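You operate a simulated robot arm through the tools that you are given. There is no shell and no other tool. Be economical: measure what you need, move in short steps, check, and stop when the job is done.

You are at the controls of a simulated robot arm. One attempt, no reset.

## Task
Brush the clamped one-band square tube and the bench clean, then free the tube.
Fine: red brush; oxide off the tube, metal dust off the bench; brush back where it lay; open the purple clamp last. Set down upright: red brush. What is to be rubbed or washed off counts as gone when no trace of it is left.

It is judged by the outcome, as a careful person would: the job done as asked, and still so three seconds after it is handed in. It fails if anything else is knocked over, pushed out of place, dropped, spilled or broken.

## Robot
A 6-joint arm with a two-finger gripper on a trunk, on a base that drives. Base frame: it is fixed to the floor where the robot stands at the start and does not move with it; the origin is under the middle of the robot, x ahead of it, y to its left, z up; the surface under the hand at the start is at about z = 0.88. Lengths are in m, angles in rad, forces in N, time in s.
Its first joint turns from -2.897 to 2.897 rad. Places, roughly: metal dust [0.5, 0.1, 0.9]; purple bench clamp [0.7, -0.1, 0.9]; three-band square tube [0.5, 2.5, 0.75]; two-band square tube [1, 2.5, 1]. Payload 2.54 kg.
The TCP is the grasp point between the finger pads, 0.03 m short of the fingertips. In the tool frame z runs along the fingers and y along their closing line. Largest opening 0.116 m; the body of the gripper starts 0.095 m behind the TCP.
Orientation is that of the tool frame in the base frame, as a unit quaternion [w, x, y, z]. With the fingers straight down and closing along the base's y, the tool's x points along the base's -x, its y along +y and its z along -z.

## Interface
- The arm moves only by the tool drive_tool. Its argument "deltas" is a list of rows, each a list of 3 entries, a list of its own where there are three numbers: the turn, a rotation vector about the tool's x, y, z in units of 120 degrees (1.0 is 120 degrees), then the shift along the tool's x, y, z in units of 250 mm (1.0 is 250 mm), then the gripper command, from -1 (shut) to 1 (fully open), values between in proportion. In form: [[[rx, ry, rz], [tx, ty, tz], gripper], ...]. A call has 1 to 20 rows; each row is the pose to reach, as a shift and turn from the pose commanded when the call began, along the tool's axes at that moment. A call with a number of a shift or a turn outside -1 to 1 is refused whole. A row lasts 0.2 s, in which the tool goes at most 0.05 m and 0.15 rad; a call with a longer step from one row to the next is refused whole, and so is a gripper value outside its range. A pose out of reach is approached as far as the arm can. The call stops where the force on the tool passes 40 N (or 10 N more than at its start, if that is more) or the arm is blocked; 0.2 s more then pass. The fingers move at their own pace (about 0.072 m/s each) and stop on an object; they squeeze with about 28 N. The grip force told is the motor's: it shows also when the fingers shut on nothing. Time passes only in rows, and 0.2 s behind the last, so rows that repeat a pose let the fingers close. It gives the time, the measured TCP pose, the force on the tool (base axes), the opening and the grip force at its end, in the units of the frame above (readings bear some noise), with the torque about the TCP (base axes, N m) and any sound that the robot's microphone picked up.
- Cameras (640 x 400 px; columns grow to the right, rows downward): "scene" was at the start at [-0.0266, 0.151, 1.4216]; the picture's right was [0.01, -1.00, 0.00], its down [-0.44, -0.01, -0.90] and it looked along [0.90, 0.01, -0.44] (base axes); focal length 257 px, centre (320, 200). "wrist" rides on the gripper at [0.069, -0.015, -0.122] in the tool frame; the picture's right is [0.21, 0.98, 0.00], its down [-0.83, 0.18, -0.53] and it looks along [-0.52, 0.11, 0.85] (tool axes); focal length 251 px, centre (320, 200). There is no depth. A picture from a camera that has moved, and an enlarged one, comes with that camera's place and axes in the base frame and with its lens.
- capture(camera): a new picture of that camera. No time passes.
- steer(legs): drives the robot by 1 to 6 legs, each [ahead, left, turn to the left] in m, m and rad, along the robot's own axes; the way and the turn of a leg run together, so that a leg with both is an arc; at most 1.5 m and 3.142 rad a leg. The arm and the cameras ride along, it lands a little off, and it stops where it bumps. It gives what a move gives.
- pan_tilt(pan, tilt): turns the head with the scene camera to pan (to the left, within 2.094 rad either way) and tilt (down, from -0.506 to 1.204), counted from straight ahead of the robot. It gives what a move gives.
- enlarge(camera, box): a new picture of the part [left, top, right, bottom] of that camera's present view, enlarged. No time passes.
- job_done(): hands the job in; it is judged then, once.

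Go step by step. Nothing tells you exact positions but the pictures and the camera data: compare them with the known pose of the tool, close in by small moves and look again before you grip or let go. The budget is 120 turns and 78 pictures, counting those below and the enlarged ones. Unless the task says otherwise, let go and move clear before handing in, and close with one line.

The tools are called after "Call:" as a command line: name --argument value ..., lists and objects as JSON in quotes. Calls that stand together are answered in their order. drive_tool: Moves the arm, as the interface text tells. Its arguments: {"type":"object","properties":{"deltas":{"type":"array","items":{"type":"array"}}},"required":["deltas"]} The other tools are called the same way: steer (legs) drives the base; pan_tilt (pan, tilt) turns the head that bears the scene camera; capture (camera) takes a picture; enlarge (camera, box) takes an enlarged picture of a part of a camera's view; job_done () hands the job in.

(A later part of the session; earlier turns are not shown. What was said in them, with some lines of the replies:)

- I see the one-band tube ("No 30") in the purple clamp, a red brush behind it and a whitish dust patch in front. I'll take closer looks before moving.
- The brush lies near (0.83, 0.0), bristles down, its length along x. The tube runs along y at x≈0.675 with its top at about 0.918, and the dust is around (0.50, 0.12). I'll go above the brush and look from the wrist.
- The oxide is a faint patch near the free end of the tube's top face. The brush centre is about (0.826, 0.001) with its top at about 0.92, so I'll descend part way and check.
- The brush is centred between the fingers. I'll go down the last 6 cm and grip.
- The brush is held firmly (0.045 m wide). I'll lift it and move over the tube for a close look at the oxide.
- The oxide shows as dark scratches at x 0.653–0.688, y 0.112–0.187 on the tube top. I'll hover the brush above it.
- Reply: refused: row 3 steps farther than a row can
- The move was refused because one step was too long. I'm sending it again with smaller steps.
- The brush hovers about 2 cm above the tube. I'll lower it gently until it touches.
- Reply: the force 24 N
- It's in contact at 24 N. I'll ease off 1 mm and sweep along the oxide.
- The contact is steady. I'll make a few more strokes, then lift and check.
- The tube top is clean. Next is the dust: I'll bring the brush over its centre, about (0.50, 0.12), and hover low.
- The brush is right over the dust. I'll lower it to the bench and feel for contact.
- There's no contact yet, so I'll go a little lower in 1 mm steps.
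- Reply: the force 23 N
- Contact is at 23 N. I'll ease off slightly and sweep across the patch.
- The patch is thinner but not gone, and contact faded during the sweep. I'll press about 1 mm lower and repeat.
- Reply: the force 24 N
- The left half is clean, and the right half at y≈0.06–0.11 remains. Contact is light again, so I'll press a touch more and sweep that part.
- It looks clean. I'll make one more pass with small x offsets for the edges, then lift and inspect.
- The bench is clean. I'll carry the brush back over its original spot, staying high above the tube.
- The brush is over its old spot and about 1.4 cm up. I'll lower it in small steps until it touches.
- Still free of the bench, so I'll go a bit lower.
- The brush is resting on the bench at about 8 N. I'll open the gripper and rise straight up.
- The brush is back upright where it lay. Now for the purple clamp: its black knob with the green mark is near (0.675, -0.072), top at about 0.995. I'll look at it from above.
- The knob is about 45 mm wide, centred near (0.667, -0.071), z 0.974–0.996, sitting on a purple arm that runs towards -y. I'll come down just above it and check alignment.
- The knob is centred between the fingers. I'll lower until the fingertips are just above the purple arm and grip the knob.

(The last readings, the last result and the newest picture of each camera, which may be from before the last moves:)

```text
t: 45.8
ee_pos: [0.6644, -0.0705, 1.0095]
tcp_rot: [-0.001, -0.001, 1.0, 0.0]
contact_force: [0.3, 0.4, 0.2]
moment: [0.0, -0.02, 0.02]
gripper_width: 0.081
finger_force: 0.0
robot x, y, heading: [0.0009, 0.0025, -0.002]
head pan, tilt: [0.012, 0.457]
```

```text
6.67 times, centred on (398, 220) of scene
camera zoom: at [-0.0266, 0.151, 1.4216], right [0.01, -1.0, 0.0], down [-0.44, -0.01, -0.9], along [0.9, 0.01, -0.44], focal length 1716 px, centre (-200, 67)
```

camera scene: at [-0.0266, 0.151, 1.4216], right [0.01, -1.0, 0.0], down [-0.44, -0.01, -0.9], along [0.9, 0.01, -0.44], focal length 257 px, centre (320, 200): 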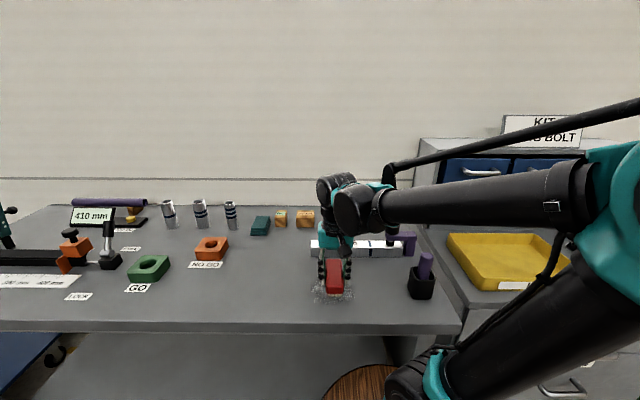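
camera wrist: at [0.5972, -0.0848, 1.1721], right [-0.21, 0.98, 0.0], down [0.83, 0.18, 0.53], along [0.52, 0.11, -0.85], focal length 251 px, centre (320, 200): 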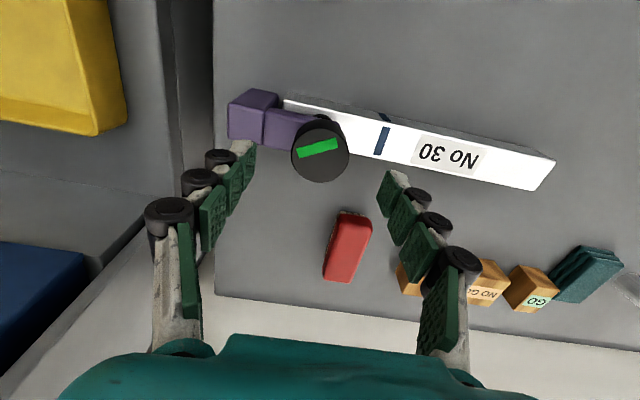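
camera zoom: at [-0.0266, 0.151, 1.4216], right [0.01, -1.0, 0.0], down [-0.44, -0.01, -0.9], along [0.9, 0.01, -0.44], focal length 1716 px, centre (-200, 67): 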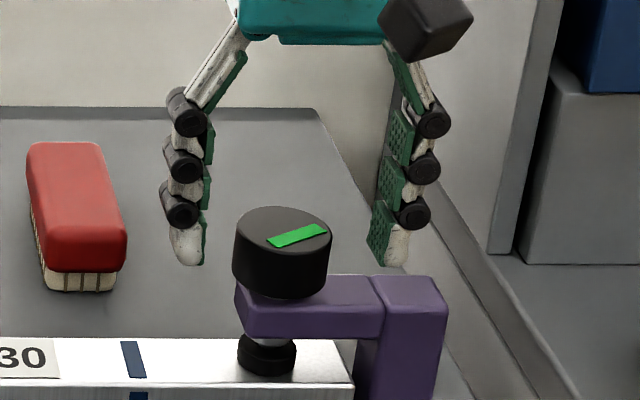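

Call:
drive_tool --deltas '[[[0, 0, 0], [0, 0, 0.016], 0.4], [[0, 0, 0], [0, 0, 0.016], -1], [[0, 0, 0], [0, 0, 0.016], -1], [[0, 0, 0], [0, 0, 0.016], -1], [[0, 0, 0], [0, 0, 0.016], -1]]'

Call:
capture --camera "wrist"

```text
t: 47.0
ee_pos: [0.6642, -0.0688, 1.0035]
tcp_rot: [0.0, 0.0, 1.0, 0.0]
contact_force: [2.0, 6.8, 4.9]
moment: [0.32, 0.06, 0.02]
gripper_width: 0.0429
finger_force: 45.6
robot x, y, heading: [0.0035, -0.0019, 0.0]
head pan, tilt: [0.012, 0.457]
```

```text
42 pictures are left
camera wrist: at [0.595, -0.0841, 1.1274], right [-0.21, 0.98, 0.0], down [0.83, 0.18, 0.53], along [0.52, 0.11, -0.85], focal length 251 px, centre (320, 200)
```

wrist: 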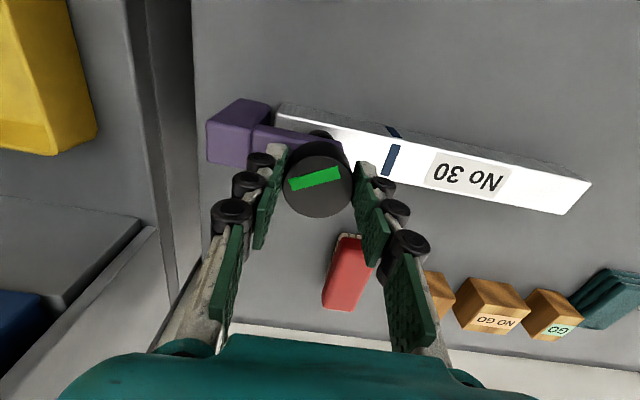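

The knob is gripped (43 mm). I'll try turning it anticlockwise (seen from above) in small steps and watch.

Call:
drive_tool --deltas '[[[0, 0, 0], [0, 0.005, 0], -1], [[0, 0, -0.05], [0, 0.005, 0], -1], [[0, 0, -0.1], [0, 0.005, 0], -1], [[0, 0, -0.15], [0, 0.005, 0], -1], [[0, 0, -0.2], [0, 0.005, 0], -1], [[0, 0, -0.25], [0, 0.005, 0], -1]]'

Call:
capture --camera "wrist"

Call:
enlarge --camera "scene" --box '[350, 200, 430, 250]'

```text
t: 48.3
ee_pos: [0.6647, -0.0727, 1.0042]
tcp_rot: [0.0, -0.218, 0.976, -0.001]
contact_force: [-0.8, -4.9, 1.7]
moment: [-0.15, 0.1, -0.08]
gripper_width: 0.0425
finger_force: 45.0
robot x, y, heading: [0.0009, -0.0025, 0.002]
head pan, tilt: [0.012, 0.457]
stopped in row 6: the force on the tool passed its limit at 42 N (the readings are from after the stop); the commanded pose is now the measured one
```

```text
41 pictures are left
camera wrist: at [0.6082, -0.1135, 1.1276], right [-0.61, 0.79, 0.0], down [0.67, 0.52, 0.53], along [0.43, 0.32, -0.85], focal length 251 px, centre (320, 200)
```

wrist: 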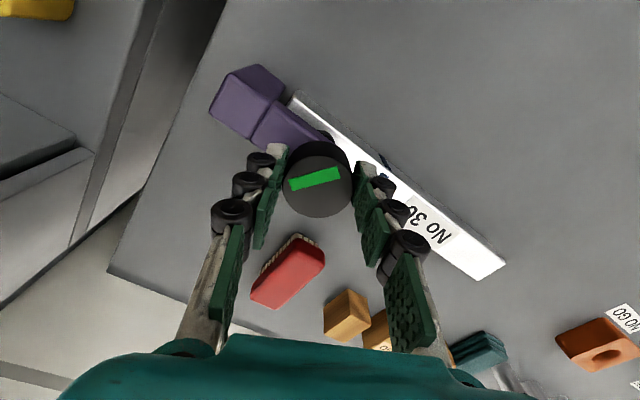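

```text
8.00 times, centred on (390, 225) of scene
camera zoom: at [-0.0266, 0.1505, 1.4216], right [0.01, -1.0, 0.0], down [-0.44, -0.01, -0.9], along [0.9, 0.01, -0.44], focal length 2060 px, centre (-240, 0)
```

zoom: 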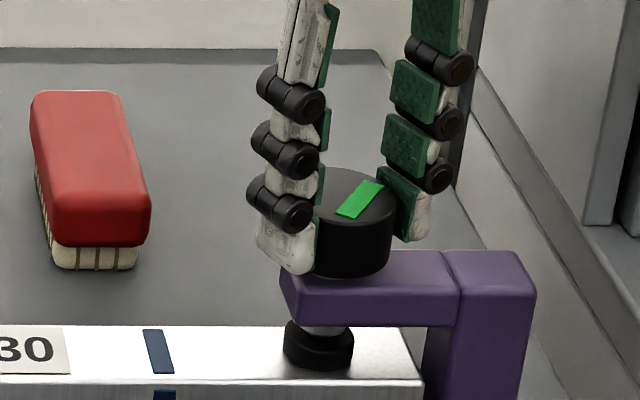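

The knob turned with the gripper by about 0.44 rad; a side-force spike stopped the call and has since relaxed. I'll continue more slowly.

Call:
drive_tool --deltas '[[[0, 0, -0.03], [0, 0, 0], -1], [[0, 0, -0.06], [0, 0, 0], -1], [[0, 0, -0.09], [0, 0, 0], -1], [[0, 0, -0.12], [0, 0, 0], -1], [[0, 0, -0.15], [0, 0, 0], -1], [[0, 0, -0.18], [0, 0, 0], -1], [[0, 0, -0.21], [0, 0, 0], -1], [[0, 0, -0.24], [0, 0, 0], -1]]'

Call:
enlarge --camera "scene" --box '[350, 200, 430, 250]'

```text
t: 50.1
ee_pos: [0.6668, -0.0736, 1.0048]
tcp_rot: [0.001, -0.452, 0.892, -0.005]
contact_force: [3.9, -6.8, -0.9]
moment: [-0.33, -0.02, -0.06]
gripper_width: 0.0426
finger_force: 44.9
robot x, y, heading: [-0.0007, -0.0036, 0.001]
head pan, tilt: [0.012, 0.457]
stopped in row 8: the force on the tool passed its limit at 41 N (the readings are from after the stop); the commanded pose is now the measured one
```

```text
8.00 times, centred on (390, 225) of scene
camera zoom: at [-0.0261, 0.1503, 1.4216], right [0.01, -1.0, 0.0], down [-0.44, 0.0, -0.9], along [0.9, 0.01, -0.44], focal length 2060 px, centre (-240, 0)
```

zoom: 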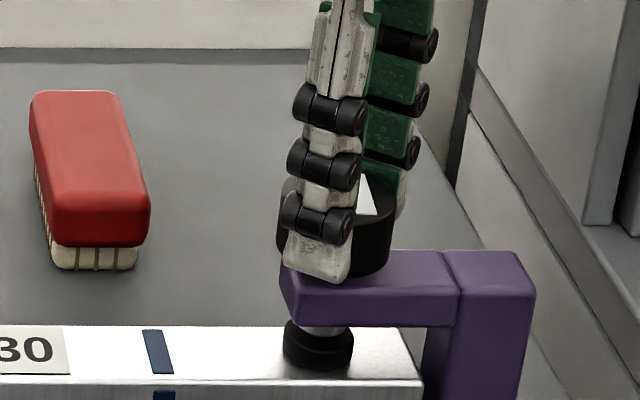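

About 0.94 rad turned in total, and the mark seems to have changed colour. I'll look closely from the wrist.

Call:
capture --camera "wrist"

Call:
enlarge --camera "scene" --box '[374, 215, 422, 245]'

```text
38 pictures are left
camera wrist: at [0.6371, -0.136, 1.1281], right [-0.91, 0.41, -0.01], down [0.34, 0.78, 0.53], along [0.22, 0.48, -0.85], focal length 251 px, centre (320, 200)
```

wrist: 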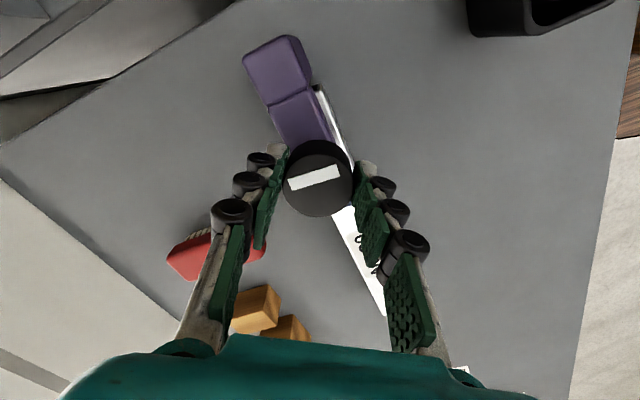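

```text
13.33 times, centred on (398, 230) of scene
camera zoom: at [-0.0261, 0.1503, 1.4216], right [0.01, -1.0, 0.0], down [-0.44, 0.0, -0.9], along [0.9, 0.01, -0.44], focal length 3433 px, centre (-720, -200)
```

zoom: 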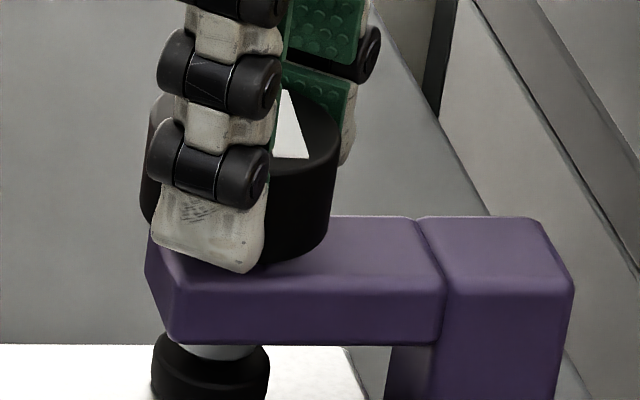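

The mark has gone from green to white, so the clamp state has changed. I'll turn a little further for margin and see whether there's a stop.

Call:
drive_tool --deltas '[[[0, 0, -0.03], [0, 0, 0], -1], [[0, 0, -0.06], [0, 0, 0], -1], [[0, 0, -0.09], [0, 0, 0], -1], [[0, 0, -0.12], [0, 0, 0], -1], [[0, 0, -0.15], [0, 0, 0], -1], [[0, 0, -0.18], [0, 0, 0], -1]]'

Call:
capture --camera "wrist"

```text
t: 51.6
ee_pos: [0.668, -0.0739, 1.0062]
tcp_rot: [0.001, -0.608, 0.794, -0.005]
contact_force: [4.2, -5.1, 0.8]
moment: [-0.13, -0.13, -0.05]
gripper_width: 0.0421
finger_force: 44.6
robot x, y, heading: [0.0037, -0.002, -0.005]
head pan, tilt: [0.012, 0.457]
stopped in row 6: the force on the tool passed its limit at 41 N (the readings are from after the stop); the commanded pose is now the measured one
```

```text
36 pictures are left
camera wrist: at [0.6636, -0.1426, 1.1288], right [-1.0, 0.05, -0.01], down [0.04, 0.85, 0.53], along [0.03, 0.53, -0.85], focal length 251 px, centre (320, 200)
```

wrist: 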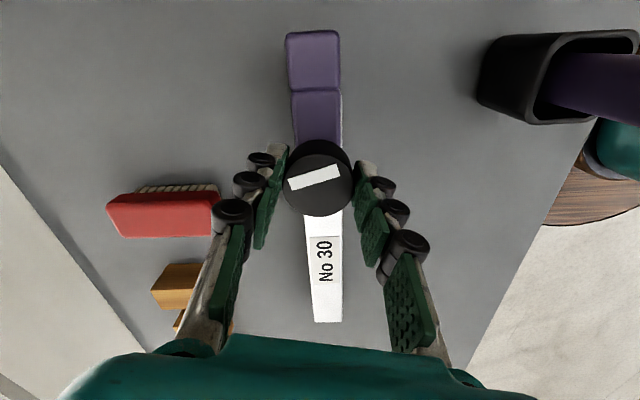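

The knob has turned about 1.3 rad and the mark stays white. I'll let go, rise straight up and inspect.

Call:
drive_tool --deltas '[[[0, 0, 0], [0, 0, 0], 0.4], [[0, 0, 0], [0, 0, 0], 0.4], [[0, 0, 0], [0, 0, 0], 0.4], [[0, 0, 0], [0, 0, -0.1], 0.4], [[0, 0, 0], [0, 0, -0.28], 0.4], [[0, 0, 0], [0, 0, -0.46], 0.4], [[0, 0, 0], [0, 0, -0.64], 0.4], [[0, 0, 0], [0, 0, -0.8], 0.4]]'

Call:
capture --camera "wrist"

Call:
enlarge --camera "scene" --box '[300, 200, 428, 280]'

Call:
enlarge --camera "scene" --box '[370, 210, 434, 250]'

```text
t: 53.4
ee_pos: [0.6664, -0.0708, 1.2064]
tcp_rot: [0.0, -0.608, 0.794, -0.004]
contact_force: [-0.3, -0.9, 0.1]
moment: [-0.01, 0.01, 0.0]
gripper_width: 0.0813
finger_force: 0.0
robot x, y, heading: [-0.0002, 0.0013, 0.007]
head pan, tilt: [0.012, 0.457]
```

```text
35 pictures are left
camera wrist: at [0.6616, -0.1406, 1.3293], right [-1.0, 0.05, -0.01], down [0.04, 0.85, 0.53], along [0.03, 0.53, -0.85], focal length 251 px, centre (320, 200)
```

wrist: 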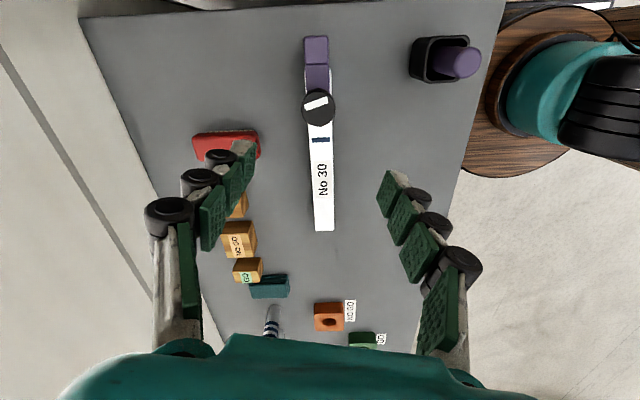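

```text
5.00 times, centred on (364, 240) of scene
camera zoom: at [-0.026, 0.1505, 1.4216], right [0.01, -1.0, 0.0], down [-0.44, -0.01, -0.9], along [0.9, 0.01, -0.44], focal length 1287 px, centre (100, 0)
```

zoom: 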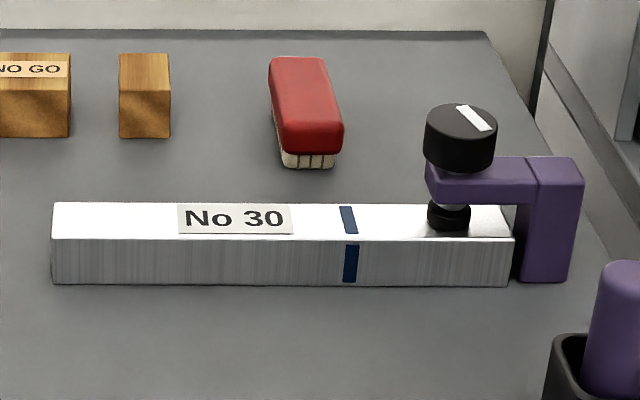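

```text
10.00 times, centred on (402, 230) of scene
camera zoom: at [-0.026, 0.1505, 1.4216], right [0.01, -1.0, 0.0], down [-0.44, -0.01, -0.9], along [0.9, 0.01, -0.44], focal length 2574 px, centre (-500, -100)
```

zoom: 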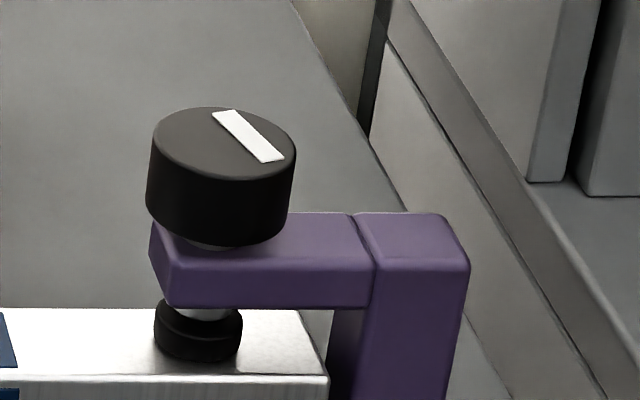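

The clamp's mark is white, the knob has risen slightly, and the tube and brush haven't moved. One last check of the tube top and the bench before handing in.

Call:
enlarge --camera "wrist" --box '[260, 130, 400, 240]'

Call:
capture --camera "scene"

Call:
enlarge --camera "scene" --box '[280, 240, 400, 330]'

```text
3.64 times, centred on (330, 185) of wrist
camera zoom: at [0.6616, -0.1406, 1.3293], right [-1.0, 0.05, -0.01], down [0.04, 0.85, 0.53], along [0.03, 0.53, -0.85], focal length 914 px, centre (284, 254)
```

zoom: 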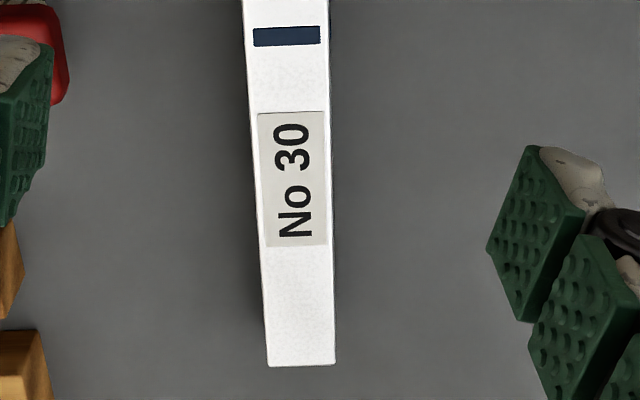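

```text
31 pictures are left
camera scene: at [-0.026, 0.1505, 1.4216], right [0.01, -1.0, 0.0], down [-0.44, -0.01, -0.9], along [0.9, 0.01, -0.44], focal length 257 px, centre (320, 200)
```

scene: 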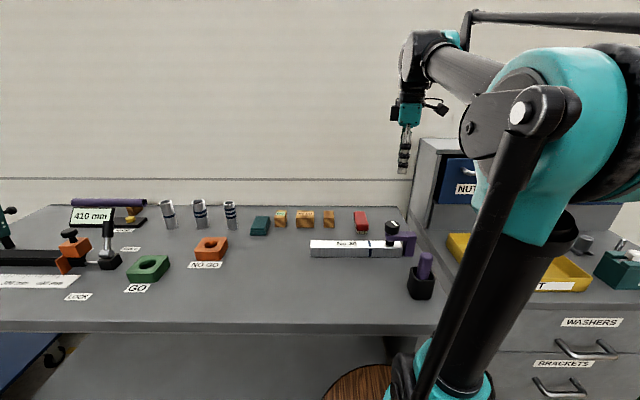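

```text
4.44 times, centred on (340, 285) of scene
camera zoom: at [-0.026, 0.1505, 1.4216], right [0.01, -1.0, 0.0], down [-0.44, -0.01, -0.9], along [0.9, 0.01, -0.44], focal length 1144 px, centre (231, -178)
```

zoom: 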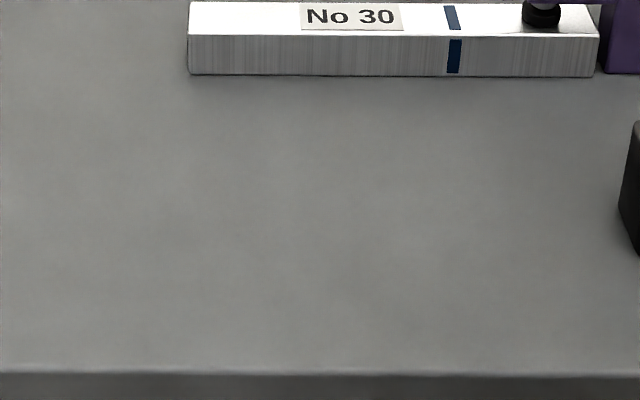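

The tube top and bench show no trace of oxide or dust, the brush is in its place, the clamp is open and the hand is clear. Handing in.

Call:
job_done

```text
The job is handed in.
```

I handed the job in with the visible oxide brushed off the tube and the metal dust off the bench. The red brush is upright within about 3 mm of where it lay, and the purple clamp was opened last. I took the clamp as open because its mark went from green to white after about 1.3 rad, though the knob rose less than 1 mm. I did not look at the back face of the tube.
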